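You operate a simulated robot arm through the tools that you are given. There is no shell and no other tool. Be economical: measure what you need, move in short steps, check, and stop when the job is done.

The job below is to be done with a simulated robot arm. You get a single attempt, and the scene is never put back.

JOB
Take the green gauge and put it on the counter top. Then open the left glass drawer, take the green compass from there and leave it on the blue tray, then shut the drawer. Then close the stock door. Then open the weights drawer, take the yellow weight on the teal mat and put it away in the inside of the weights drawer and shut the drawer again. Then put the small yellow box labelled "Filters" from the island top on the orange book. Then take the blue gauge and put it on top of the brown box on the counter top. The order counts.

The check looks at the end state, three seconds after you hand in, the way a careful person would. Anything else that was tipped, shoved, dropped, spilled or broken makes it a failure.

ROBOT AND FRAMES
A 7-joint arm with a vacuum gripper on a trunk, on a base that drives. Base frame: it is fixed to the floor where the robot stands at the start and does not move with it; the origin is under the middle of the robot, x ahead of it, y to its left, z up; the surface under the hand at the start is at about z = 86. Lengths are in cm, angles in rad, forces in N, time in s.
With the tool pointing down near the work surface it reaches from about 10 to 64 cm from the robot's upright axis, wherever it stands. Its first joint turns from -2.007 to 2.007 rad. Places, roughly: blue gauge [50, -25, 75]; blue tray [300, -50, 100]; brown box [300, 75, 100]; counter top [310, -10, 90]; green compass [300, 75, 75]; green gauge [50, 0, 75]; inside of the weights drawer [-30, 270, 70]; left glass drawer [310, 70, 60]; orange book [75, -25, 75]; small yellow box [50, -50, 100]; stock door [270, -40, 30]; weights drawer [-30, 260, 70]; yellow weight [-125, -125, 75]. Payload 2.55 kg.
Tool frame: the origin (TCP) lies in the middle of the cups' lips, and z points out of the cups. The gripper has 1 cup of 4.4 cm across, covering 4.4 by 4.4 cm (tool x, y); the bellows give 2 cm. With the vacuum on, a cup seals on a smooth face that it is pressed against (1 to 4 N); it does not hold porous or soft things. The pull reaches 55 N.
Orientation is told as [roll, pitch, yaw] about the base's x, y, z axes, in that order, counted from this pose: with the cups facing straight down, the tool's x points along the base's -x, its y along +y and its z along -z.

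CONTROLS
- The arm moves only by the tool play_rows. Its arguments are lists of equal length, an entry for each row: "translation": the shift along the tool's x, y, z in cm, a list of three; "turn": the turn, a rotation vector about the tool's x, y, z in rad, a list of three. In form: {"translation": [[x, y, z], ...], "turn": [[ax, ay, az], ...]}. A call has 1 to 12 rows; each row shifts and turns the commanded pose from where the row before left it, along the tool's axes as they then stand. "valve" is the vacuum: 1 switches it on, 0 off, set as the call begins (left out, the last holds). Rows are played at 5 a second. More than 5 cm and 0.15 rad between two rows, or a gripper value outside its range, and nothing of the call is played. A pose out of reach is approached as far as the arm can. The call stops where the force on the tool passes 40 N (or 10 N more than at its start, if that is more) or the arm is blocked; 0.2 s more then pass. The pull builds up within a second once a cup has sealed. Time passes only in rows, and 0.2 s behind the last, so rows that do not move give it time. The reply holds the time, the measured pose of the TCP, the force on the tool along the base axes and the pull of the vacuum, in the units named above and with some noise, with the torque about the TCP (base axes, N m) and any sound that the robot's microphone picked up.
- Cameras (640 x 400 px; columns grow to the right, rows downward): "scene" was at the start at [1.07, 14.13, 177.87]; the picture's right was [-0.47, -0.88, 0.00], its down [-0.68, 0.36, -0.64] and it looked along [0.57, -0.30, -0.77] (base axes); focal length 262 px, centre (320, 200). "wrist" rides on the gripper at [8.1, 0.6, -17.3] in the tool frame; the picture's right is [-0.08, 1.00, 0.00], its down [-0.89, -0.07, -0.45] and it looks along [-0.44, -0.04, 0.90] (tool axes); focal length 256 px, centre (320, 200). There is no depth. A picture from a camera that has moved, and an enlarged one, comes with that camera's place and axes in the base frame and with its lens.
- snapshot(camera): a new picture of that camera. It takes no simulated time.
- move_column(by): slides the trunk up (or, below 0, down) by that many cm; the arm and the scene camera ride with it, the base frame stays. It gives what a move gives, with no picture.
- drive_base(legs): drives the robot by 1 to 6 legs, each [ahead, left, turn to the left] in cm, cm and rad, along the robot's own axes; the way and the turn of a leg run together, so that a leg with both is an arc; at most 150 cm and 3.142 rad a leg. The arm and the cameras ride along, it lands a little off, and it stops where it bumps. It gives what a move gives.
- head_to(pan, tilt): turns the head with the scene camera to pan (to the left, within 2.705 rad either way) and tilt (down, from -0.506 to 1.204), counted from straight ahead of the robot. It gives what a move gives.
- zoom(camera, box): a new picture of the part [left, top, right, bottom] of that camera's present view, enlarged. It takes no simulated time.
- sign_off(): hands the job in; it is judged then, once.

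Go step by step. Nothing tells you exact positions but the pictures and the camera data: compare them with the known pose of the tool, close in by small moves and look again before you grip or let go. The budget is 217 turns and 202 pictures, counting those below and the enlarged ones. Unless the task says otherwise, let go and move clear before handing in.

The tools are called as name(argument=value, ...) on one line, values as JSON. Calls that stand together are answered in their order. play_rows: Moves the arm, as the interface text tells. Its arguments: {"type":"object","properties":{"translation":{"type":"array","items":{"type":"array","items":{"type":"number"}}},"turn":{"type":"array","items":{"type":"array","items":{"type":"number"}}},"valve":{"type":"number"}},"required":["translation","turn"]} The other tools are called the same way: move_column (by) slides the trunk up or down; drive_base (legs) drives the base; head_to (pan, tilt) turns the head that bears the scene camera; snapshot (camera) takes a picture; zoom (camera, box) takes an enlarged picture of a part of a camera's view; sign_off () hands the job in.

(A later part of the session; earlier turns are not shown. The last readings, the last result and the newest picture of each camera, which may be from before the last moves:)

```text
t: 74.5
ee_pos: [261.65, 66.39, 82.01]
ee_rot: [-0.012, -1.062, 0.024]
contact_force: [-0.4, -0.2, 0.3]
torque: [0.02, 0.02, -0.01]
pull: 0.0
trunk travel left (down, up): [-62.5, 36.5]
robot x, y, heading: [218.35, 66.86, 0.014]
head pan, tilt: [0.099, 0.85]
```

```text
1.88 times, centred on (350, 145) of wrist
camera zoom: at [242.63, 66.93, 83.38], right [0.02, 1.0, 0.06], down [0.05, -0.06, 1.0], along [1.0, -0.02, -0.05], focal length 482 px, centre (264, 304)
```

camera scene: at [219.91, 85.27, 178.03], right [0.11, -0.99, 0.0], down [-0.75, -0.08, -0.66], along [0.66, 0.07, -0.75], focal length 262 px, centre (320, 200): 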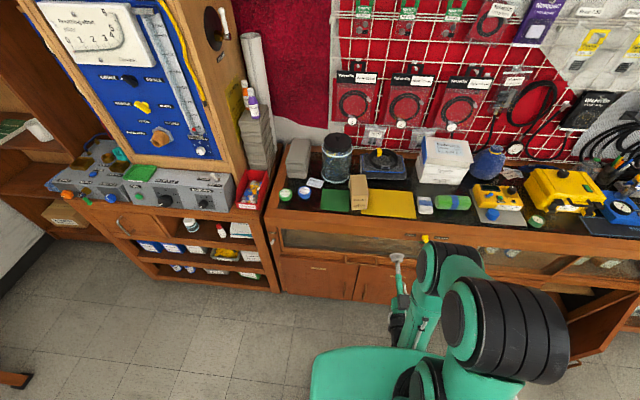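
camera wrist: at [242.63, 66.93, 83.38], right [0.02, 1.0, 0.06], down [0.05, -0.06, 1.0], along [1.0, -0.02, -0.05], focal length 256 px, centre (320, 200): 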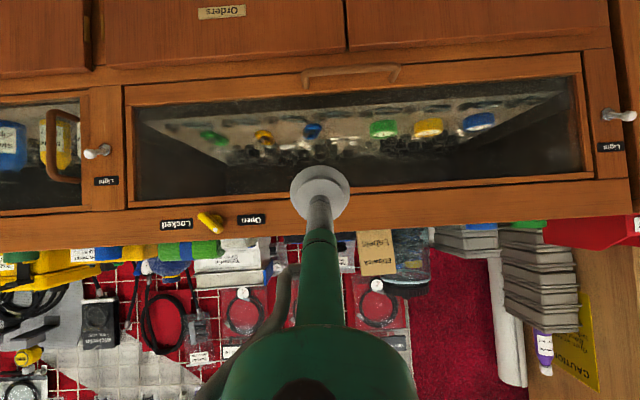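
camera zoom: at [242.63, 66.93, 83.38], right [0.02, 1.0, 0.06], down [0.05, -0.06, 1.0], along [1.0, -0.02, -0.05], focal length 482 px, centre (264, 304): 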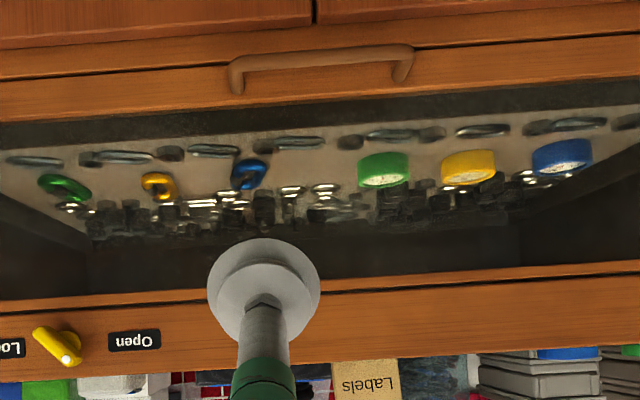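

The compass in question is the green disc at about y 81 in the drawer. The lever's white dot points to "Open", so I'll try pulling by the glass; first aligning the cup nearly horizontal in front of it.

play_rows(translation=[[0, 3, 0], [0, 4, 0], [0, 0, 0]], turn=[[0, -0.14, 0], [0, -0.14, 0], [0, -0.14, 0]])

move_column(by=-10)

drive_base(legs=[[8, 0, 0]])

snapshot(camera="wrist")

snapshot(camera="scene")

```text
t: 75.5
ee_pos: [263.87, 74.73, 84.31]
ee_rot: [1.078, -1.533, -1.069]
contact_force: [-0.1, -0.6, -0.2]
torque: [-0.03, 0.01, 0.02]
pull: 0.0
trunk travel left (down, up): [-62.5, 36.5]
robot x, y, heading: [218.12, 66.58, 0.014]
head pan, tilt: [0.099, 0.85]
stopped in row 3: the arm was blocked; the commanded pose is now the measured one
```

```text
t: 76.8
ee_pos: [263.83, 74.75, 74.26]
ee_rot: [1.075, -1.533, -1.066]
contact_force: [0.4, 0.5, -0.8]
torque: [0.02, 0.01, 0.02]
pull: 0.0
trunk travel left (down, up): [-52.5, 46.5]
robot x, y, heading: [217.99, 67.16, 0.012]
head pan, tilt: [0.099, 0.85]
```

```text
t: 77.9
ee_pos: [271.93, 75.09, 74.29]
ee_rot: [1.046, -1.53, -1.034]
contact_force: [0.3, -0.6, -0.1]
torque: [0.0, 0.02, 0.0]
pull: 0.1
trunk travel left (down, up): [-52.5, 46.5]
robot x, y, heading: [226.27, 67.23, 0.011]
head pan, tilt: [0.099, 0.85]
```

```text
162 pictures are left
camera wrist: at [254.52, 75.67, 66.52], right [-0.01, 0.99, 0.11], down [-0.43, -0.11, 0.9], along [0.9, -0.04, 0.42], focal length 256 px, centre (320, 200)
```

wrist: 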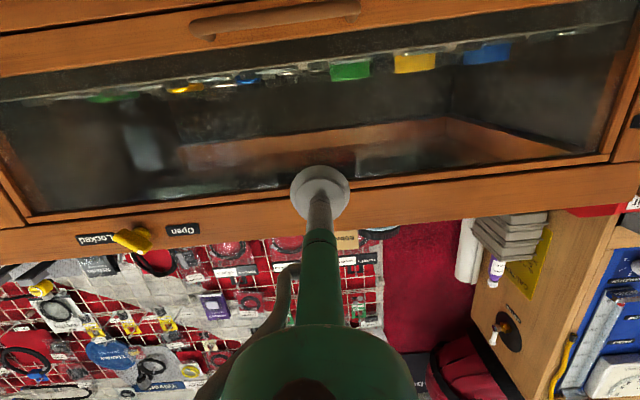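

```text
161 pictures are left
camera scene: at [228.13, 85.37, 143.03], right [0.11, -0.99, 0.0], down [-0.75, -0.08, -0.66], along [0.66, 0.07, -0.75], focal length 262 px, centre (320, 200)
```

scene: 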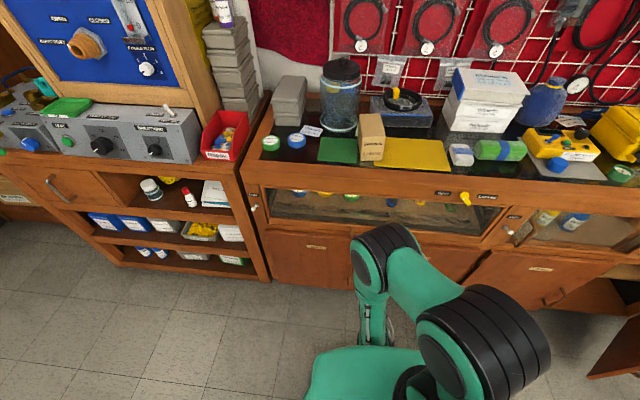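

The cup faces the glass squarely. I'll advance with the vacuum on, gently at the end.

play_rows(translation=[[0, 0, 4], [0, 0, 4], [0, 0, 4], [0, 0, 1.5]], turn=[[0, 0, 0], [0, 0, 0], [0, 0, 0], [0, 0, 0]], valve=1)

play_rows(translation=[[0, 0, 0.5], [0, 0, 0.5]], turn=[[0, 0, 0], [0, 0, 0]])

```text
t: 78.9
ee_pos: [285.52, 75.16, 74.06]
ee_rot: [1.036, -1.534, -1.023]
contact_force: [0.3, 0.5, -0.8]
torque: [-0.02, 0.0, 0.01]
pull: 0.1
trunk travel left (down, up): [-52.5, 46.5]
robot x, y, heading: [226.42, 67.0, 0.012]
head pan, tilt: [0.099, 0.85]
```

```text
t: 79.5
ee_pos: [286.48, 75.2, 74.11]
ee_rot: [1.057, -1.533, -1.045]
contact_force: [-0.1, 0.5, -0.6]
torque: [0.0, -0.01, -0.02]
pull: 0.2
trunk travel left (down, up): [-52.5, 46.5]
robot x, y, heading: [226.76, 66.96, 0.009]
head pan, tilt: [0.099, 0.85]
```

play_rows(translation=[[0, 0, 0.5], [0, 0, 0.5]], turn=[[0, 0, 0], [0, 0, 0]])

play_rows(translation=[[0, 0, 0.5], [0, 0, 0.5]], turn=[[0, 0, 0], [0, 0, 0]])

snapshot(camera="wrist")

```text
t: 80.1
ee_pos: [287.22, 75.14, 74.39]
ee_rot: [1.263, -1.535, -1.253]
contact_force: [-8.7, 1.4, 13.0]
torque: [0.36, -0.33, -0.47]
pull: 54.8
trunk travel left (down, up): [-52.5, 46.5]
robot x, y, heading: [226.07, 66.94, 0.018]
head pan, tilt: [0.099, 0.85]
```

```text
t: 80.6
ee_pos: [287.48, 75.28, 74.26]
ee_rot: [1.336, -1.535, -1.327]
contact_force: [-18.1, -1.1, 12.8]
torque: [-0.04, -0.06, -0.51]
pull: 54.9
trunk travel left (down, up): [-52.5, 46.5]
robot x, y, heading: [226.57, 66.83, 0.013]
head pan, tilt: [0.099, 0.85]
stopped in row 2: the force on the tool passed its limit at 43 N (the readings are from after the stop); the commanded pose is now the measured one
```

```text
160 pictures are left
camera wrist: at [270.08, 75.95, 66.47], right [-0.01, 0.99, 0.11], down [-0.44, -0.11, 0.89], along [0.9, -0.04, 0.44], focal length 256 px, centre (320, 200)
```

wrist: 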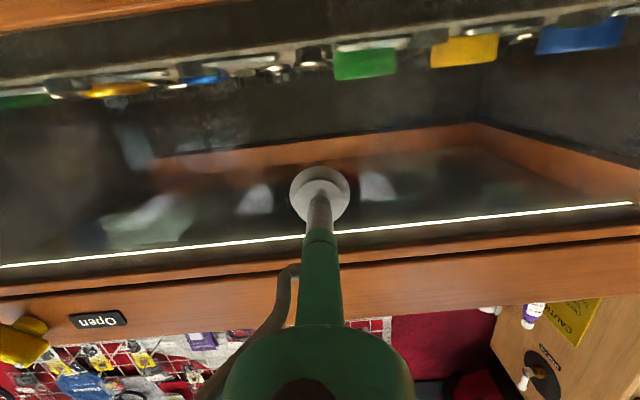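

Sealed on the glass with full pull. Now pulling back slowly to see whether the drawer slides.

play_rows(translation=[[0, 0, -1], [0, 0, -1], [0, 0, -1], [0, 0, -1]], turn=[[0, 0, 0], [0, 0, 0], [0, 0, 0], [0, 0, 0]])

snapshot(camera="wrist")

```text
t: 81.6
ee_pos: [283.61, 75.28, 74.33]
ee_rot: [1.321, -1.535, -1.309]
contact_force: [-0.3, -2.1, 17.9]
torque: [0.07, 0.01, -0.34]
pull: 55.5
trunk travel left (down, up): [-52.5, 46.5]
robot x, y, heading: [225.89, 66.69, 0.014]
head pan, tilt: [0.099, 0.85]
```

```text
159 pictures are left
camera wrist: at [266.25, 75.96, 66.48], right [-0.01, 0.99, 0.12], down [-0.44, -0.11, 0.89], along [0.9, -0.04, 0.43], focal length 256 px, centre (320, 200)
```

wrist: 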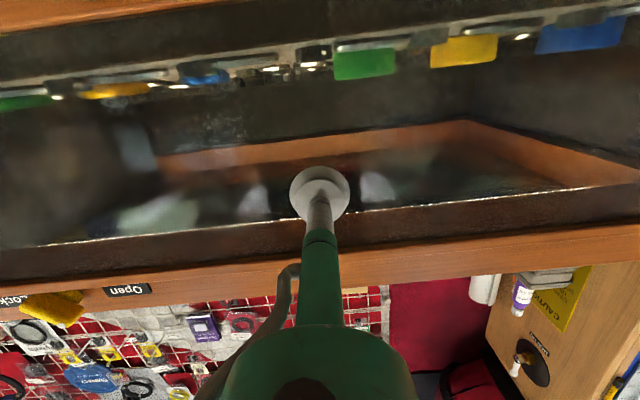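

The drawer opens. I'll keep pulling in small rows.

play_rows(translation=[[-0.4, 0, -1.5], [0, 0, -1.5], [0, 0, -1.5], [0, 0, -1.5], [0, 0, -1.5], [0, 0, -1.5], [0, 0, -1.5]], turn=[[0, 0, 0], [0, 0, 0], [0, 0, 0], [0, 0, 0], [0, 0, 0], [0, 0, 0], [0, 0, 0]])

snapshot(camera="scene")

```text
t: 83.2
ee_pos: [273.04, 75.16, 74.27]
ee_rot: [0.95, -1.531, -0.933]
contact_force: [-1.9, 13.8, -10.4]
torque: [0.22, -0.44, -0.45]
pull: 54.8
trunk travel left (down, up): [-52.5, 46.5]
robot x, y, heading: [226.12, 66.4, 0.013]
head pan, tilt: [0.099, 0.85]
```

```text
158 pictures are left
camera scene: at [227.95, 85.58, 142.98], right [0.11, -0.99, 0.0], down [-0.75, -0.09, -0.66], along [0.66, 0.07, -0.75], focal length 262 px, centre (320, 200)
```

scene: 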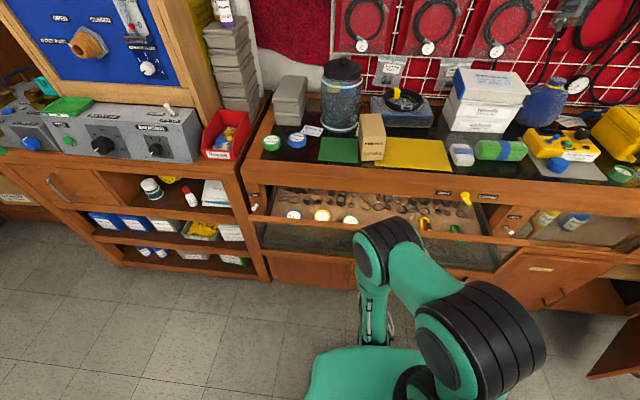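

play_rows(translation=[[0.2, 0.3, -1.5], [0, 0, -1.5], [0, 0, -1.5], [0, 0, -1.5], [0, 0, -1.5], [0, 0, -1.5]], turn=[[0, 0, 0], [0, 0, 0], [0, 0, 0], [0, 0, 0], [0, 0, 0], [0, 0, 0]])

snapshot(camera="scene")

```text
t: 84.1
ee_pos: [271.91, 75.53, 76.15]
ee_rot: [1.908, -1.458, -1.932]
contact_force: [-2.2, 3.6, -17.3]
torque: [-0.36, -0.51, -0.05]
pull: 54.9
trunk travel left (down, up): [-52.5, 46.5]
robot x, y, heading: [225.97, 66.35, 0.009]
head pan, tilt: [0.099, 0.85]
stopped in row 4: the force on the tool passed its limit at 45 N (the readings are from after the stop); the commanded pose is now the measured one
```

```text
157 pictures are left
camera scene: at [227.99, 85.36, 143.04], right [0.11, -0.99, 0.0], down [-0.75, -0.09, -0.66], along [0.66, 0.08, -0.75], focal length 262 px, centre (320, 200)
```

scene: 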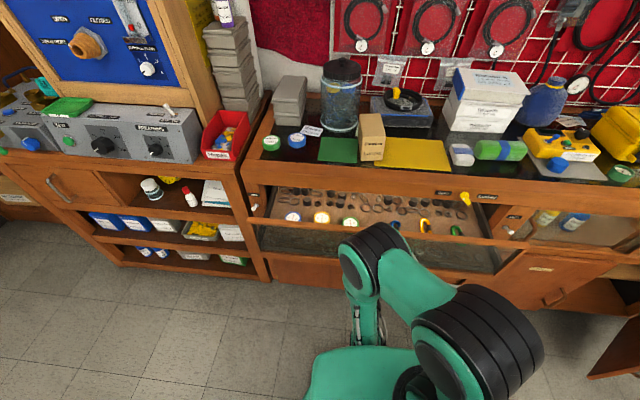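

The arm is at a joint limit here, so I'll relax it a little by lowering the trunk and pull the rest by driving back.

move_column(by=-1.5)

drive_base(legs=[[-4, 0, 0]])

snapshot(camera="scene")

```text
t: 84.7
ee_pos: [271.81, 75.65, 75.31]
ee_rot: [2.064, -1.446, -2.089]
contact_force: [2.7, 2.2, 28.8]
torque: [-0.05, 0.41, -0.19]
pull: 54.5
trunk travel left (down, up): [-51.0, 48.0]
robot x, y, heading: [226.06, 66.8, 0.016]
head pan, tilt: [0.099, 0.85]
```

```text
t: 85.6
ee_pos: [267.87, 75.66, 74.92]
ee_rot: [1.99, -1.45, -2.014]
contact_force: [-1.8, 5.5, 12.4]
torque: [0.38, -0.06, 0.0]
pull: 54.6
trunk travel left (down, up): [-51.0, 48.0]
robot x, y, heading: [222.63, 66.68, 0.013]
head pan, tilt: [0.099, 0.85]
```

```text
156 pictures are left
camera scene: at [223.78, 85.35, 141.53], right [0.11, -0.99, 0.0], down [-0.75, -0.09, -0.66], along [0.66, 0.07, -0.75], focal length 262 px, centre (320, 200)
```

scene: 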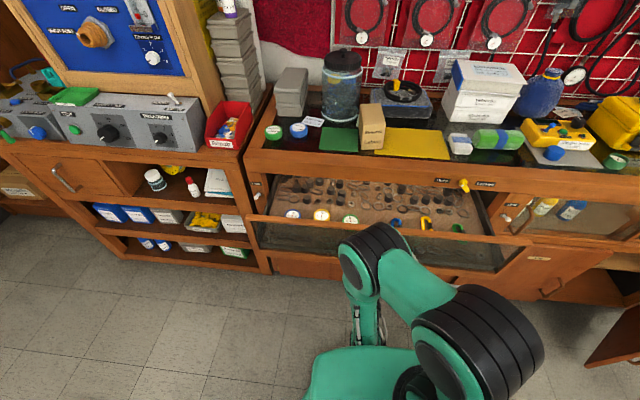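

drive_base(legs=[[-5, 0, 0]])

snapshot(camera="scene")

zoom(camera="scene", box=[240, 160, 500, 280])

```text
t: 86.5
ee_pos: [263.0, 75.63, 74.97]
ee_rot: [1.986, -1.451, -2.01]
contact_force: [-1.3, 5.8, 1.8]
torque: [0.63, 0.0, -0.09]
pull: 54.9
trunk travel left (down, up): [-51.0, 48.0]
robot x, y, heading: [217.25, 66.64, 0.011]
head pan, tilt: [0.099, 0.85]
```

```text
155 pictures are left
camera scene: at [218.89, 85.3, 141.53], right [0.11, -0.99, 0.0], down [-0.75, -0.09, -0.66], along [0.66, 0.07, -0.75], focal length 262 px, centre (320, 200)
```

scene: 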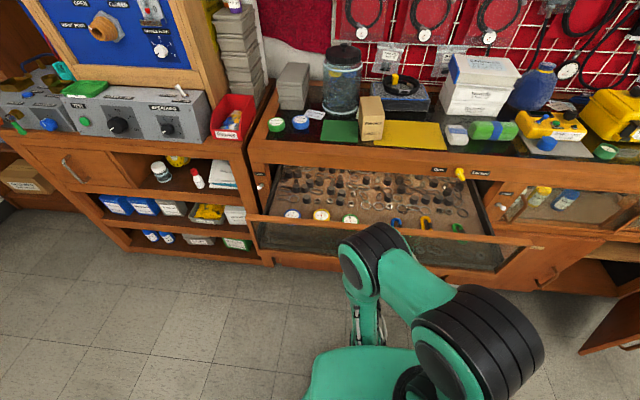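

```text
2.46 times, centred on (370, 220) of scene
camera zoom: at [218.89, 85.3, 141.53], right [0.11, -0.99, 0.0], down [-0.75, -0.09, -0.66], along [0.66, 0.07, -0.75], focal length 646 px, centre (197, 151)
```

zoom: 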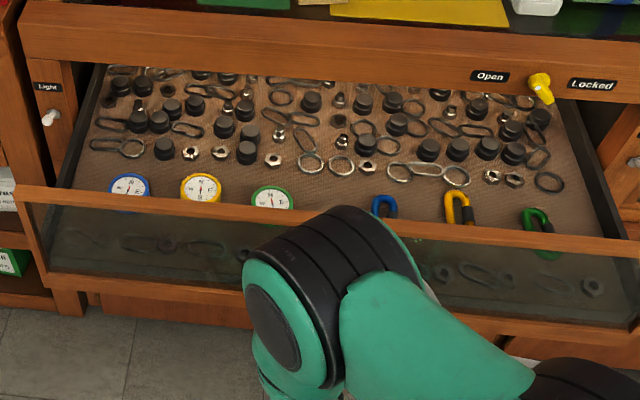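

Open 24 cm with the green compass accessible. Releasing the glass and backing off.

play_rows(translation=[[0, 0, 0], [0, 0, 0], [0, 0, 0], [0, 0, 0], [0, 0, 0], [0, 0, 0]], turn=[[0, 0, 0], [0, 0, 0], [0, 0, 0], [0, 0, 0], [0, 0, 0], [0, 0, 0]], valve=0)

drive_base(legs=[[-8, 0, 0]])

move_column(by=36.5)

snapshot(camera="scene")

```text
t: 87.9
ee_pos: [263.06, 75.59, 74.84]
ee_rot: [1.979, -1.451, -2.001]
contact_force: [0.0, 0.3, 0.4]
torque: [-0.03, 0.03, -0.03]
pull: 0.1
trunk travel left (down, up): [-51.0, 48.0]
robot x, y, heading: [217.35, 66.76, 0.016]
head pan, tilt: [0.099, 0.85]
```

```text
t: 89.0
ee_pos: [255.24, 75.45, 74.87]
ee_rot: [1.984, -1.45, -2.008]
contact_force: [-0.3, -0.1, -0.1]
torque: [0.03, 0.01, -0.01]
pull: 0.0
trunk travel left (down, up): [-51.0, 48.0]
robot x, y, heading: [209.31, 66.43, 0.014]
head pan, tilt: [0.099, 0.85]
```

```text
t: 92.5
ee_pos: [255.09, 75.5, 111.33]
ee_rot: [1.979, -1.449, -2.003]
contact_force: [-0.2, -0.6, 0.1]
torque: [-0.03, -0.04, -0.03]
pull: 0.0
trunk travel left (down, up): [-87.5, 11.5]
robot x, y, heading: [209.5, 66.4, 0.012]
head pan, tilt: [0.099, 0.85]
```

```text
153 pictures are left
camera scene: at [211.14, 85.14, 178.03], right [0.11, -0.99, 0.0], down [-0.75, -0.09, -0.66], along [0.66, 0.07, -0.75], focal length 262 px, centre (320, 200)
```

scene: 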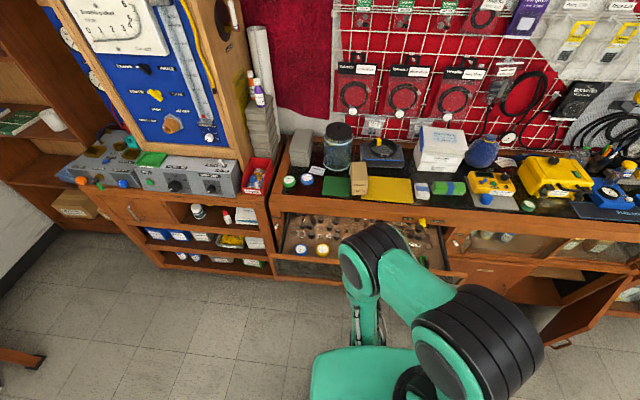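

Turning the tool back to face down.

play_rows(translation=[[0, 0, 0], [0, 0, 0], [0, 0, 0], [0, 0, 0], [0, 0, 0], [0, 0, 0], [0, 0, 0], [0, 0, 0], [0, 0, 0], [0, 0, 0], [0, 0, 0], [0, 0, 0]], turn=[[0, 0, -0.11], [0, 0.1472, 0], [0, 0.1472, 0], [0, 0.1472, 0], [0, 0.1472, 0], [0, 0.1472, 0], [0, 0.1472, 0], [0, 0.1472, 0], [0, 0.1472, 0], [0, 0.1472, 0], [0, 0.1472, 0], [0, 0.1472, 0]])

snapshot(camera="wrist")

```text
t: 95.1
ee_pos: [254.12, 75.15, 108.96]
ee_rot: [-0.086, -0.158, -0.033]
contact_force: [-0.8, -0.2, -0.4]
torque: [-0.08, 0.01, 0.01]
pull: 0.1
out of reach, approached as far as the arm can: row 10, 12
trunk travel left (down, up): [-87.5, 11.5]
robot x, y, heading: [209.13, 66.85, 0.018]
head pan, tilt: [0.099, 0.85]
```

```text
152 pictures are left
camera wrist: at [243.55, 77.73, 124.75], right [0.12, 0.99, -0.07], down [0.81, -0.06, 0.59], along [0.58, -0.13, -0.81], focal length 256 px, centre (320, 200)
```

wrist: 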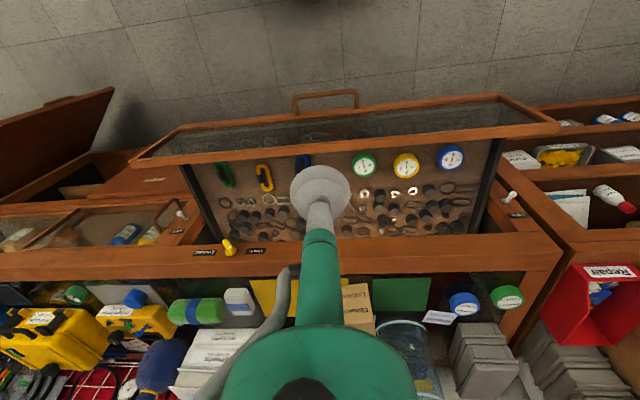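

play_rows(translation=[[0, 0, 3], [-3, 0, 0], [0, 0, 0]], turn=[[0, 0, 0], [0, 0, 0], [0, 0, 0]])

snapshot(camera="wrist")

```text
t: 95.9
ee_pos: [257.43, 74.6, 106.83]
ee_rot: [-0.084, -0.162, -0.033]
contact_force: [-0.1, 0.8, 0.1]
torque: [-0.05, -0.02, 0.03]
pull: 0.0
trunk travel left (down, up): [-87.5, 11.5]
robot x, y, heading: [209.67, 66.78, 0.014]
head pan, tilt: [0.099, 0.85]
```

```text
151 pictures are left
camera wrist: at [246.74, 77.16, 122.46], right [0.13, 0.99, -0.07], down [0.81, -0.06, 0.59], along [0.58, -0.13, -0.81], focal length 256 px, centre (320, 200)
```

wrist: 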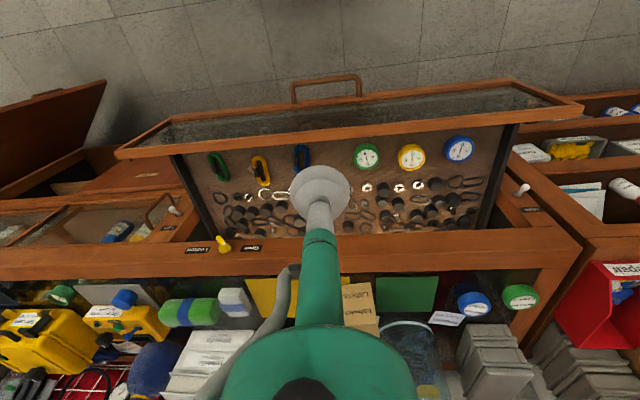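

play_rows(translation=[[0, 0, 0], [0, 0, 0], [0, 0, 0]], turn=[[0, 0.1, 0], [-0.084, 0, -0.033], [0, 0.062, 0]])

snapshot(camera="wrist")

```text
t: 96.7
ee_pos: [255.83, 74.09, 104.42]
ee_rot: [-0.141, -0.057, -0.037]
contact_force: [0.4, 0.9, -0.5]
torque: [0.0, 0.05, -0.02]
pull: 0.0
out of reach, approached as far as the arm can: row 1, 2, 3
trunk travel left (down, up): [-87.5, 11.5]
robot x, y, heading: [209.53, 66.52, 0.014]
head pan, tilt: [0.099, 0.85]
```

```text
150 pictures are left
camera wrist: at [246.94, 77.65, 120.97], right [0.12, 0.98, -0.14], down [0.86, -0.04, 0.5], along [0.49, -0.18, -0.85], focal length 256 px, centre (320, 200)
```

wrist: 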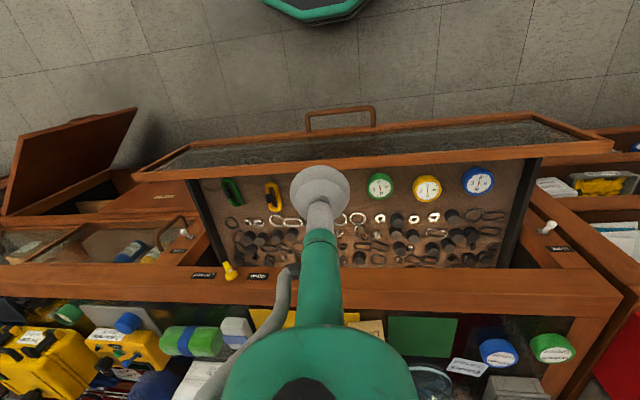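

The arm is in an awkward branch; I'll move the hand back in front of the body and level it there.

play_rows(translation=[[0, -4, -3], [0, -4, -2], [0, 0, 0]], turn=[[0, 0, 0], [0, 0, 0], [0, 0, 0]])

snapshot(camera="scene")

```text
t: 97.5
ee_pos: [253.9, 66.48, 108.03]
ee_rot: [-0.149, -0.053, -0.038]
contact_force: [-1.2, 0.2, 0.0]
torque: [-0.03, 0.03, 0.0]
pull: 0.0
out of reach, approached as far as the arm can: row 1, 2
trunk travel left (down, up): [-87.5, 11.5]
robot x, y, heading: [209.44, 66.99, 0.017]
head pan, tilt: [0.099, 0.85]
```

```text
149 pictures are left
camera scene: at [211.15, 85.21, 178.02], right [0.11, -0.99, 0.0], down [-0.75, -0.09, -0.66], along [0.66, 0.07, -0.75], focal length 262 px, centre (320, 200)
```

scene: 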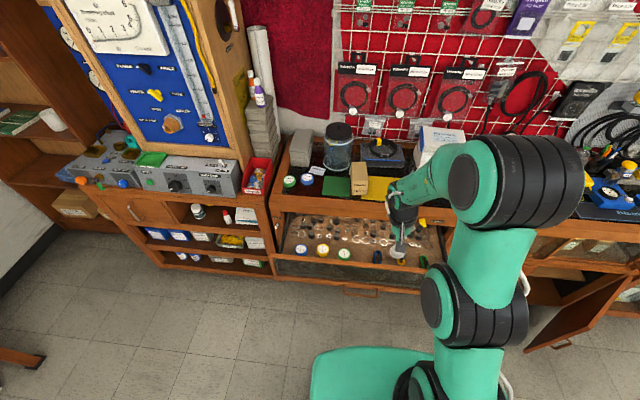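

play_rows(translation=[[0, 0, 0], [0, 0, 0], [0, 0, 0], [0, 0, 0]], turn=[[-0.07, 0, 0], [-0.07, 0, 0], [0, 0.05, -0.038], [0, 0, 0]])

```text
t: 98.5
ee_pos: [253.44, 66.32, 107.59]
ee_rot: [-0.167, -0.004, -0.006]
contact_force: [-0.4, 0.7, -0.3]
torque: [0.02, 0.0, 0.03]
pull: 0.1
out of reach, approached as far as the arm can: row 1, 2, 3
trunk travel left (down, up): [-87.5, 11.5]
robot x, y, heading: [209.55, 66.63, 0.013]
head pan, tilt: [0.099, 0.85]
```

play_rows(translation=[[1.4, -4, -0.5], [1.4, -4, -0.5], [1.4, -4, -0.5], [1.4, -4, -0.5], [1.4, -4, -0.5], [1.4, -4, -0.5], [1.4, -4, -0.5], [1.4, -3, -0.5]], turn=[[0, 0, 0], [0, 0, 0], [0, 0, 0], [0, 0, 0], [0, 0, 0], [0, 0, 0], [0, 0, 0], [0, 0, 0]])

play_rows(translation=[[0, 0, 0], [0, 0, 0], [0, 0, 0]], turn=[[-0.08, 0, 0], [-0.08, 0, 0], [0, 0, 0]])

snapshot(camera="scene")

```text
t: 100.3
ee_pos: [244.61, 59.02, 111.26]
ee_rot: [-0.154, -0.001, -0.014]
contact_force: [-0.1, 0.0, -0.2]
torque: [0.0, 0.02, 0.02]
pull: 0.1
out of reach, approached as far as the arm can: row 1, 3, 4, 5, 6, 7, 8
trunk travel left (down, up): [-87.5, 11.5]
robot x, y, heading: [209.61, 66.22, 0.013]
head pan, tilt: [0.099, 0.85]
```

```text
t: 101.1
ee_pos: [244.47, 59.06, 111.24]
ee_rot: [-0.155, 0.0, -0.012]
contact_force: [0.0, -0.5, -0.1]
torque: [-0.02, 0.01, 0.02]
pull: 0.0
out of reach, approached as far as the arm can: row 1, 2
trunk travel left (down, up): [-87.5, 11.5]
robot x, y, heading: [209.21, 66.74, 0.01]
head pan, tilt: [0.099, 0.85]
```

```text
148 pictures are left
camera scene: at [211.14, 85.13, 178.03], right [0.11, -0.99, 0.0], down [-0.75, -0.09, -0.66], along [0.66, 0.07, -0.75], focal length 262 px, centre (320, 200)
```

scene: 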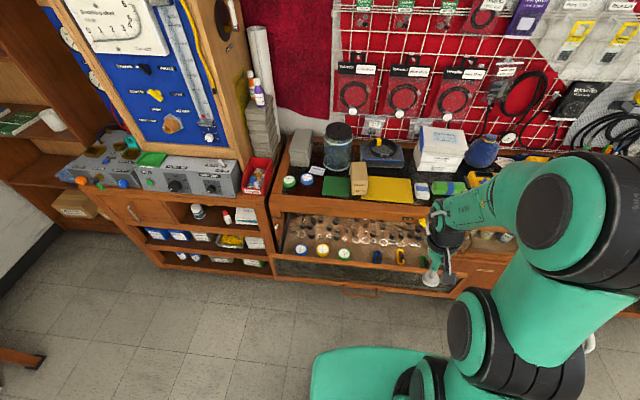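

Going right is the limited direction; I'll go left instead and level the tool there.

play_rows(translation=[[0, 4.5, 0], [0, 4.5, 0], [0, 4.5, 0], [0, 4.5, 0], [0, 4.5, 0], [0, 4.5, 0], [0, 4.5, 0], [0, 4.5, 0]], turn=[[0, 0, 0], [0, 0, 0], [0, 0, 0], [0, 0, 0], [0, 0, 0], [0, 0, 0], [0, 0, 0], [0, 0, 0]])

play_rows(translation=[[0, 0, 0], [0, 0, 0], [0, 0, 0]], turn=[[-0.08, 0, 0], [-0.08, 0, 0], [0, 0, 0]])

snapshot(camera="scene")

```text
t: 102.9
ee_pos: [243.58, 90.41, 100.12]
ee_rot: [-0.169, -0.038, -0.005]
contact_force: [-0.5, 0.9, -0.2]
torque: [-0.04, -0.01, 0.04]
pull: 0.1
out of reach, approached as far as the arm can: row 3, 4, 5, 6, 7, 8
trunk travel left (down, up): [-87.5, 11.5]
robot x, y, heading: [209.49, 66.32, 0.013]
head pan, tilt: [0.099, 0.85]
```

```text
t: 103.7
ee_pos: [243.22, 89.76, 99.55]
ee_rot: [-0.129, -0.044, -0.005]
contact_force: [0.9, 0.1, 0.1]
torque: [0.0, -0.01, 0.02]
pull: 0.0
out of reach, approached as far as the arm can: row 1, 2
trunk travel left (down, up): [-87.5, 11.5]
robot x, y, heading: [209.46, 66.84, 0.009]
head pan, tilt: [0.099, 0.85]
```

```text
147 pictures are left
camera scene: at [211.17, 85.21, 178.02], right [0.11, -0.99, 0.0], down [-0.75, -0.09, -0.66], along [0.66, 0.07, -0.75], focal length 262 px, centre (320, 200)
```

scene: 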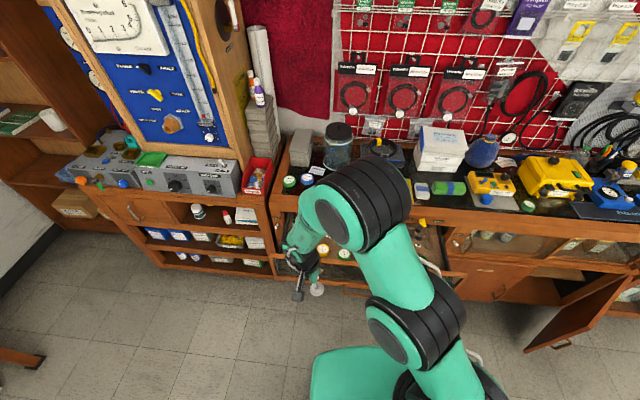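

I'll try extending the arm further out, where the elbow straightens, and level there.

play_rows(translation=[[-2, -3, -3], [-3, -3, -3], [-3.5, -3, -2], [-3.5, -3, -1], [-4, -3, 0], [-4, -3, 0], [-4, -3, 0], [-3, -2, 0]], turn=[[0, 0, 0], [0, 0, 0], [0, 0, 0], [0, 0, 0], [0, 0, 0], [0, 0, 0], [0, 0, 0], [0, 0, 0]])

play_rows(translation=[[0, 0, 0], [0, 0, 0], [0, 0, 0]], turn=[[-0.06, 0.04, 0], [-0.06, 0, 0], [0, 0, 0]])

snapshot(camera="scene")

```text
refused: row 2 steps farther than a row can; nothing moved
```

```text
t: 104.5
ee_pos: [241.4, 87.82, 98.87]
ee_rot: [-0.073, -0.047, -0.004]
contact_force: [0.3, 0.1, -0.1]
torque: [0.0, 0.03, -0.03]
pull: 0.1
out of reach, approached as far as the arm can: row 1, 2
trunk travel left (down, up): [-87.5, 11.5]
robot x, y, heading: [209.32, 66.54, 0.011]
head pan, tilt: [0.099, 0.85]
```

```text
146 pictures are left
camera scene: at [211.19, 85.26, 178.01], right [0.11, -0.99, 0.0], down [-0.75, -0.09, -0.66], along [0.66, 0.07, -0.75], focal length 262 px, centre (320, 200)
```

scene: 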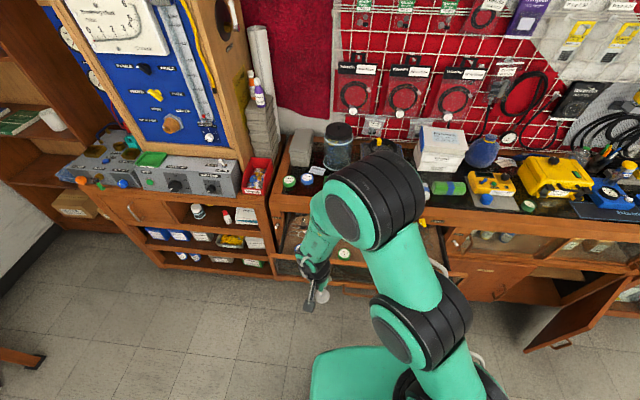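

Levelling progresses; continuing.

play_rows(translation=[[0, 0, 0], [0, 0, 0], [0, 0, 0]], turn=[[-0.06, 0.04, 0], [-0.04, 0, 0], [0, 0, 0]])

play_rows(translation=[[-2.5, -2.5, -2], [-2.5, -2.5, -2], [-3, -2.5, -2], [-3, -2.5, -1], [-3, -2.5, 0], [-3, -2.5, 0], [-3, -2.5, 0], [-3, -2.5, 0]], turn=[[0, 0, 0], [0, 0, 0], [0, 0, 0], [0, 0, 0], [0, 0, 0], [0, 0, 0], [0, 0, 0], [0, 0, 0]])

```text
t: 105.3
ee_pos: [240.57, 87.07, 97.76]
ee_rot: [-0.033, -0.05, -0.004]
contact_force: [0.6, 0.3, 0.1]
torque: [0.02, 0.0, -0.04]
pull: 0.1
out of reach, approached as far as the arm can: row 1, 2
trunk travel left (down, up): [-87.5, 11.5]
robot x, y, heading: [209.48, 66.59, 0.018]
head pan, tilt: [0.099, 0.85]
```

```text
t: 107.1
ee_pos: [248.98, 67.76, 96.64]
ee_rot: [-0.038, -0.052, -0.005]
contact_force: [0.0, 0.3, -0.2]
torque: [0.0, 0.02, 0.02]
pull: 0.0
out of reach, approached as far as the arm can: row 1, 2, 3, 4, 5, 6, 7, 8
trunk travel left (down, up): [-87.5, 11.5]
robot x, y, heading: [209.17, 66.88, 0.014]
head pan, tilt: [0.099, 0.85]
```

play_rows(translation=[[0, 0, 0], [0, 0, 0], [0, 0, 0], [0, 0, 0], [0, 0, 0], [0, 0, 0], [0, 0, 0], [0, 0, 0]], turn=[[0, -0.14, 0], [0, -0.14, 0], [0, -0.14, 0], [0, -0.14, 0], [0, -0.14, 0], [0, -0.14, 0], [0, -0.14, 0], [0, -0.14, 0]])

snapshot(camera="scene")

```text
t: 108.9
ee_pos: [251.11, 64.79, 99.01]
ee_rot: [-0.228, -0.886, 0.128]
contact_force: [-0.2, 0.6, 0.0]
torque: [0.02, 0.03, 0.01]
pull: 0.0
out of reach, approached as far as the arm can: row 1, 2, 3, 4, 5, 6
trunk travel left (down, up): [-87.5, 11.5]
robot x, y, heading: [209.39, 66.65, 0.018]
head pan, tilt: [0.099, 0.85]
```

```text
145 pictures are left
camera scene: at [211.17, 85.13, 178.03], right [0.11, -0.99, 0.0], down [-0.75, -0.09, -0.66], along [0.66, 0.07, -0.75], focal length 262 px, centre (320, 200)
```

scene: 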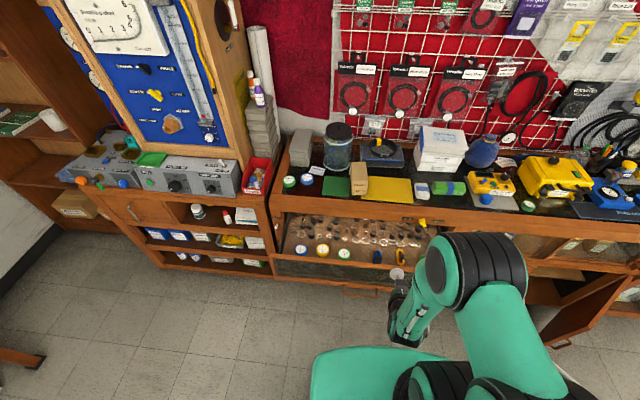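

play_rows(translation=[[-3.9, 0, 0.7], [-3.9, 0, 0.7], [-3.9, 0, 0.7], [-3.9, 0, 0.7], [-3.9, 0, 0.7], [0, 0, 0]], turn=[[0, 0, 0], [0, 0, 0], [0, 0, 0], [0, 0, 0], [0, 0, 0], [0, 0, 0]])

snapshot(camera="scene")

```text
t: 110.3
ee_pos: [265.75, 65.93, 111.99]
ee_rot: [-0.227, -0.887, 0.127]
contact_force: [-1.5, -0.1, 0.0]
torque: [0.02, -0.02, -0.03]
pull: 0.2
trunk travel left (down, up): [-87.5, 11.5]
robot x, y, heading: [209.51, 66.58, 0.012]
head pan, tilt: [0.099, 0.85]
```

```text
144 pictures are left
camera scene: at [211.09, 85.13, 178.03], right [0.11, -0.99, 0.0], down [-0.75, -0.09, -0.66], along [0.66, 0.07, -0.75], focal length 262 px, centre (320, 200)
```

scene: 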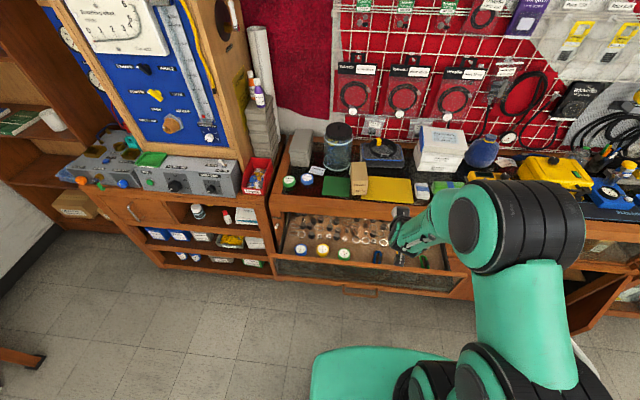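

Good, the arm is free here. Rotating the tool down in place.

play_rows(translation=[[0, 0, 0], [0, 0, 0], [0, 0, 0], [0, 0, 0], [0, 0, 0], [0, 0, 0]], turn=[[0, 0.147, 0], [0, 0.147, 0], [0, 0.147, 0], [0, 0.147, 0], [0, 0.147, 0], [0, 0.147, 0]])

```text
t: 111.7
ee_pos: [264.44, 65.79, 110.36]
ee_rot: [-0.208, -0.046, -0.045]
contact_force: [0.6, 0.0, 0.8]
torque: [0.0, 0.0, 0.01]
pull: 0.1
out of reach, approached as far as the arm can: row 5, 6
trunk travel left (down, up): [-87.5, 11.5]
robot x, y, heading: [209.02, 66.7, 0.016]
head pan, tilt: [0.099, 0.85]
```

play_rows(translation=[[0, 0, 0], [0, 0, 0], [0, 0, 0], [0, 0, 0]], turn=[[0, -0.14, 0], [0, -0.14, 0], [0, -0.14, 0], [0, -0.14, 0]])

play_rows(translation=[[0, 0, 0], [0, 0, 0], [0, 0, 0]], turn=[[-0.1, 0, 0], [-0.1, 0, 0], [0, 0, 0]])

```text
t: 112.7
ee_pos: [264.31, 65.2, 110.45]
ee_rot: [-0.258, -0.537, 0.073]
contact_force: [0.1, 0.4, 0.6]
torque: [-0.01, 0.02, 0.02]
pull: 0.1
out of reach, approached as far as the arm can: row 4
trunk travel left (down, up): [-87.5, 11.5]
robot x, y, heading: [209.72, 66.75, 0.01]
head pan, tilt: [0.099, 0.85]
```

```text
t: 113.5
ee_pos: [264.45, 65.35, 110.24]
ee_rot: [-0.059, -0.533, 0.074]
contact_force: [0.4, 0.5, -0.5]
torque: [-0.02, -0.02, 0.03]
pull: 0.0
trunk travel left (down, up): [-87.5, 11.5]
robot x, y, heading: [209.31, 66.64, 0.01]
head pan, tilt: [0.099, 0.85]
```

play_rows(translation=[[0, 0, 0], [0, 0, 0], [0, 0, 0], [0, 0, 0], [0, 0, 0], [0, 0, 0]], turn=[[-0.02, 0, 0.064], [0, 0.133, 0], [0, 0.133, 0], [0, 0.133, 0], [0, 0.133, 0], [0, 0, 0]])

```text
t: 114.9
ee_pos: [264.45, 65.17, 110.41]
ee_rot: [-0.002, -0.005, -0.003]
contact_force: [0.1, -0.2, 0.1]
torque: [0.01, -0.01, 0.0]
pull: 0.1
out of reach, approached as far as the arm can: row 2
trunk travel left (down, up): [-87.5, 11.5]
robot x, y, heading: [209.1, 66.4, 0.014]
head pan, tilt: [0.099, 0.85]
```

The tool is level again. Looking down at the compasses.

snapshot(camera="wrist")

zoom(camera="scene", box=[260, 170, 480, 290])

```text
143 pictures are left
camera wrist: at [256.23, 66.03, 127.69], right [0.08, 1.0, 0.0], down [0.89, -0.07, 0.45], along [0.45, -0.04, -0.89], focal length 256 px, centre (320, 200)
```

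wrist: 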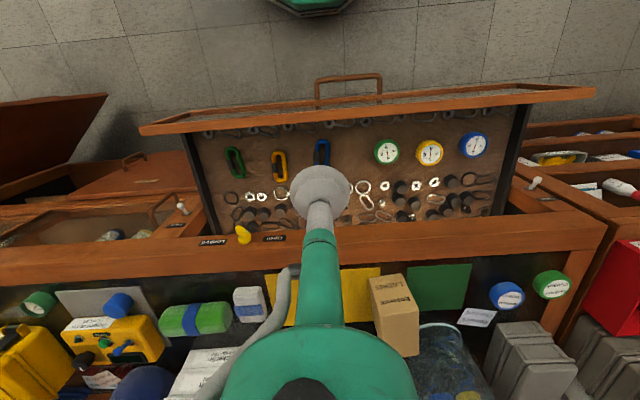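

```text
2.91 times, centred on (370, 230) of scene
camera zoom: at [211.03, 85.12, 178.03], right [0.11, -0.99, 0.0], down [-0.75, -0.09, -0.66], along [0.66, 0.07, -0.75], focal length 764 px, centre (174, 113)
```

zoom: 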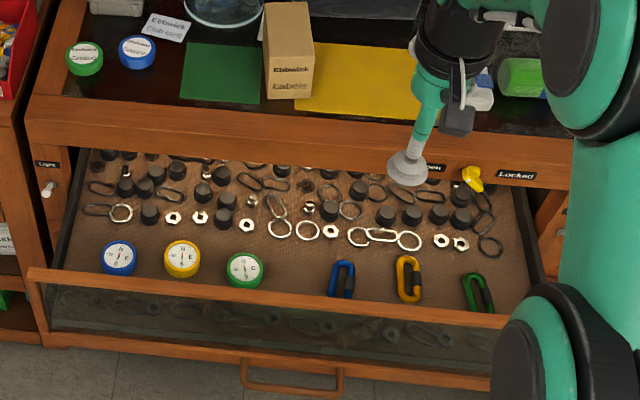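

The compass sits at about [274.6, 80.2, 68]. I'll drive ahead 14 cm to bring it within reach, then move over it.

drive_base(legs=[[14, 0, 0]])

play_rows(translation=[[1.3, 4, 0], [1.3, 4, 0], [1.3, 4, 0], [0, 3, 2], [0, 0, 4], [0, 0, 4]], turn=[[0, 0, 0], [0, 0, 0], [0, 0, 0], [0, 0, 0], [0, 0, 0], [0, 0, 0]])

snapshot(camera="wrist")

```text
t: 116.2
ee_pos: [278.53, 65.27, 110.28]
ee_rot: [-0.001, -0.006, -0.006]
contact_force: [-1.1, 0.3, -0.1]
torque: [0.01, 0.0, 0.02]
pull: 0.0
trunk travel left (down, up): [-87.5, 11.5]
robot x, y, heading: [223.32, 66.98, 0.01]
head pan, tilt: [0.099, 0.85]
```

```text
t: 117.6
ee_pos: [274.91, 80.43, 100.42]
ee_rot: [-0.002, -0.007, -0.007]
contact_force: [0.5, 0.0, 0.3]
torque: [0.01, 0.02, 0.0]
pull: 0.1
trunk travel left (down, up): [-87.5, 11.5]
robot x, y, heading: [223.62, 66.98, 0.014]
head pan, tilt: [0.099, 0.85]
```

```text
141 pictures are left
camera wrist: at [266.83, 81.19, 117.67], right [0.09, 1.0, 0.0], down [0.89, -0.08, 0.45], along [0.45, -0.04, -0.89], focal length 256 px, centre (320, 200)
```

wrist: 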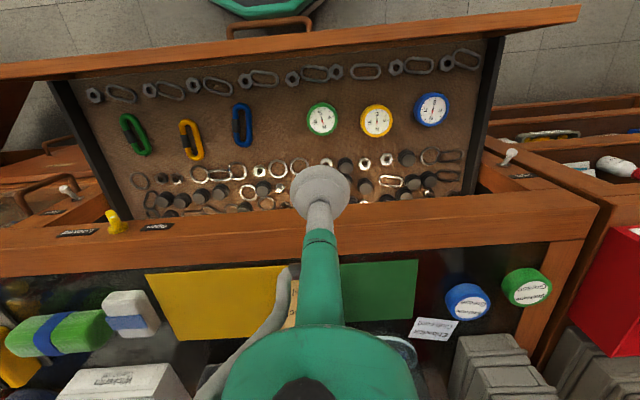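

Well aligned. Before descending I'll yaw the tool about 60° so the wrist camera stays clear of the drawer's front rail.

play_rows(translation=[[0, 0, 0], [0, 0, 0], [0, 0, 0], [0, 0, 0], [0, 0, 0], [0, 0, 0], [0, 0, 0], [0, 0, 0]], turn=[[0, 0, 0.14], [0, 0, 0.14], [0, 0, 0.14], [0, 0, 0.14], [0, 0, 0.14], [0, 0, 0.14], [0, 0, 0.14], [0, 0, 0.14]])

snapshot(camera="wrist")

```text
t: 119.4
ee_pos: [274.85, 80.22, 100.4]
ee_rot: [0.004, -0.003, -1.129]
contact_force: [0.1, 0.3, 0.4]
torque: [0.02, -0.01, 0.0]
pull: 0.0
trunk travel left (down, up): [-87.5, 11.5]
robot x, y, heading: [223.3, 66.8, 0.01]
head pan, tilt: [0.099, 0.85]
```

```text
140 pictures are left
camera wrist: at [271.85, 87.93, 117.62], right [0.93, 0.35, 0.0], down [0.32, -0.84, 0.45], along [0.16, -0.42, -0.89], focal length 256 px, centre (320, 200)
```

wrist: 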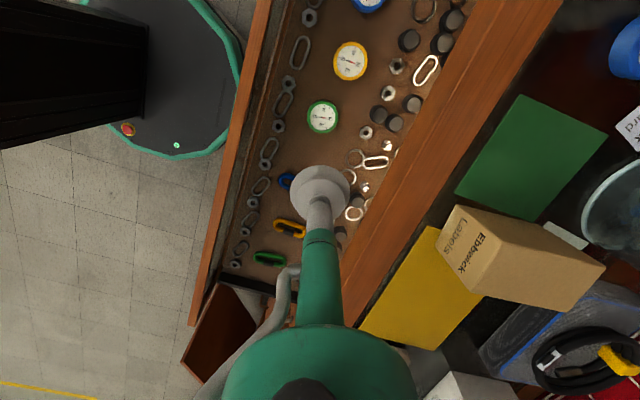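

play_rows(translation=[[0.6, 0.3, 4], [0, 0, 4.5], [0, 0, 4.5], [0, 0, 4.5], [0, 0, 4]], turn=[[0, 0, 0], [0, 0, 0], [0, 0, 0], [0, 0, 0], [0, 0, 0]])

snapshot(camera="wrist")

snapshot(camera="scene")

```text
t: 120.6
ee_pos: [275.26, 80.98, 78.72]
ee_rot: [0.004, -0.005, -1.126]
contact_force: [0.5, 0.3, 0.2]
torque: [-0.02, 0.05, 0.0]
pull: 0.1
trunk travel left (down, up): [-87.5, 11.5]
robot x, y, heading: [223.59, 66.63, 0.016]
head pan, tilt: [0.099, 0.85]
```

```text
139 pictures are left
camera wrist: at [272.23, 88.66, 96.04], right [0.93, 0.36, 0.01], down [0.32, -0.84, 0.45], along [0.17, -0.42, -0.89], focal length 256 px, centre (320, 200)
```

wrist: 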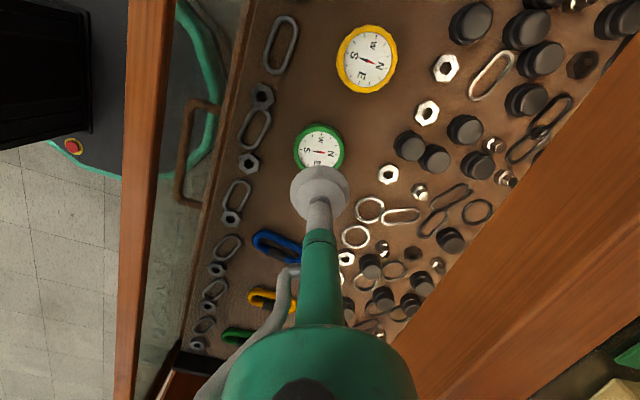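

```text
138 pictures are left
camera scene: at [225.35, 85.32, 178.03], right [0.11, -0.99, 0.0], down [-0.75, -0.08, -0.66], along [0.66, 0.07, -0.75], focal length 262 px, centre (320, 200)
```

scene: 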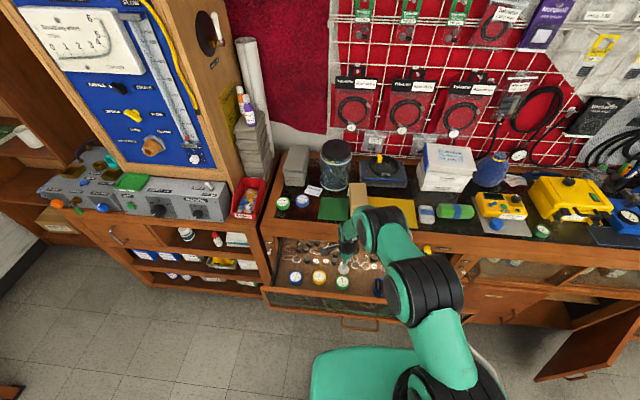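

play_rows(translation=[[0, 0, 3], [0, 0, 3], [0, 0, 1], [0, 0, 0.7], [0, 0, 0.7]], turn=[[0, 0, 0], [0, 0, 0], [0, 0, 0], [0, 0, 0], [0, 0, 0]], valve=1)

play_rows(translation=[[0, 0, 0.6], [0, 0, 0.6]], turn=[[0, 0, 0], [0, 0, 0]])

```text
t: 121.8
ee_pos: [275.09, 80.82, 70.47]
ee_rot: [0.007, -0.001, -1.127]
contact_force: [-0.3, -0.2, -0.2]
torque: [-0.03, 0.0, 0.01]
pull: 0.0
trunk travel left (down, up): [-87.5, 11.5]
robot x, y, heading: [223.36, 66.98, 0.006]
head pan, tilt: [0.099, 0.85]
```

```text
t: 122.4
ee_pos: [275.04, 80.85, 69.22]
ee_rot: [0.002, -0.002, -1.126]
contact_force: [0.2, 0.1, -0.7]
torque: [0.0, 0.02, 0.0]
pull: 0.1
trunk travel left (down, up): [-87.5, 11.5]
robot x, y, heading: [223.41, 66.76, 0.01]
head pan, tilt: [0.099, 0.85]
```

play_rows(translation=[[0, 0, 0.6], [0, 0, 0.6]], turn=[[0, 0, 0], [0, 0, 0]])

snapshot(camera="wrist")

```text
t: 123.0
ee_pos: [275.13, 80.76, 68.05]
ee_rot: [0.004, -0.004, -1.126]
contact_force: [-0.2, -1.0, -0.6]
torque: [0.0, -0.04, 0.01]
pull: 0.1
trunk travel left (down, up): [-87.5, 11.5]
robot x, y, heading: [223.73, 66.86, 0.014]
head pan, tilt: [0.099, 0.85]
```

```text
137 pictures are left
camera wrist: at [272.05, 88.45, 85.26], right [0.93, 0.36, 0.0], down [0.32, -0.84, 0.45], along [0.16, -0.42, -0.89], focal length 256 px, centre (320, 200)
```

wrist: 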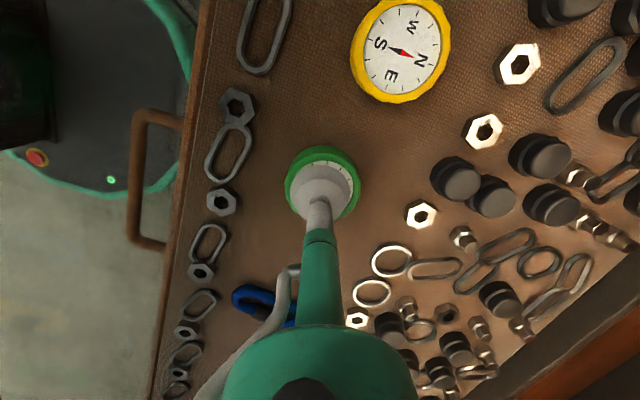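

play_rows(translation=[[0, 0, 0.5], [0, 0, 0.5]], turn=[[0, 0, 0], [0, 0, 0]])

play_rows(translation=[[0, 0, 0.4], [0, 0, 0.2]], turn=[[0, 0, 0], [0, 0, 0]])

```text
t: 123.6
ee_pos: [274.88, 80.85, 67.07]
ee_rot: [0.006, -0.003, -1.126]
contact_force: [0.1, -0.5, 1.9]
torque: [0.02, 0.06, -0.01]
pull: 55.3
trunk travel left (down, up): [-87.5, 11.5]
robot x, y, heading: [223.74, 66.75, 0.011]
head pan, tilt: [0.099, 0.85]
```

```text
t: 124.2
ee_pos: [275.22, 80.89, 66.79]
ee_rot: [0.013, -0.004, -1.127]
contact_force: [-0.2, -8.1, 28.4]
torque: [-0.08, 0.45, 0.08]
pull: 55.0
trunk travel left (down, up): [-87.5, 11.5]
robot x, y, heading: [223.47, 67.13, 0.01]
head pan, tilt: [0.099, 0.85]
```

Sealed on the compass. Lifting straight up well above the counter.

play_rows(translation=[[0, 0, -1], [0, 0, -3], [0, 0, -4.5], [0, 0, -4.5], [0, 0, -4.5], [0, 0, -4.5], [0, 0, -4.5], [0, 0, -4.5], [0, 0, -4.5], [0, 0, -4.5], [0, 0, -4.5]], turn=[[0, 0, 0], [0, 0, 0], [0, 0, 0], [0, 0, 0], [0, 0, 0], [0, 0, 0], [0, 0, 0], [0, 0, 0], [0, 0, 0], [0, 0, 0], [0, 0, 0]])

snapshot(camera="wrist")

```text
t: 126.6
ee_pos: [274.41, 80.76, 110.62]
ee_rot: [0.002, -0.003, -1.123]
contact_force: [0.1, -0.1, -0.8]
torque: [0.03, -0.01, -0.01]
pull: 54.7
trunk travel left (down, up): [-87.5, 11.5]
robot x, y, heading: [223.45, 66.96, 0.008]
head pan, tilt: [0.099, 0.85]
```

```text
136 pictures are left
camera wrist: at [271.42, 88.3, 127.89], right [0.93, 0.36, 0.0], down [0.32, -0.84, 0.45], along [0.16, -0.42, -0.89], focal length 256 px, centre (320, 200)
```

wrist: 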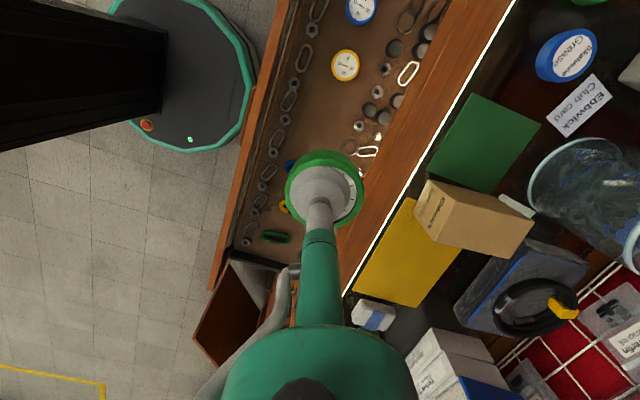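

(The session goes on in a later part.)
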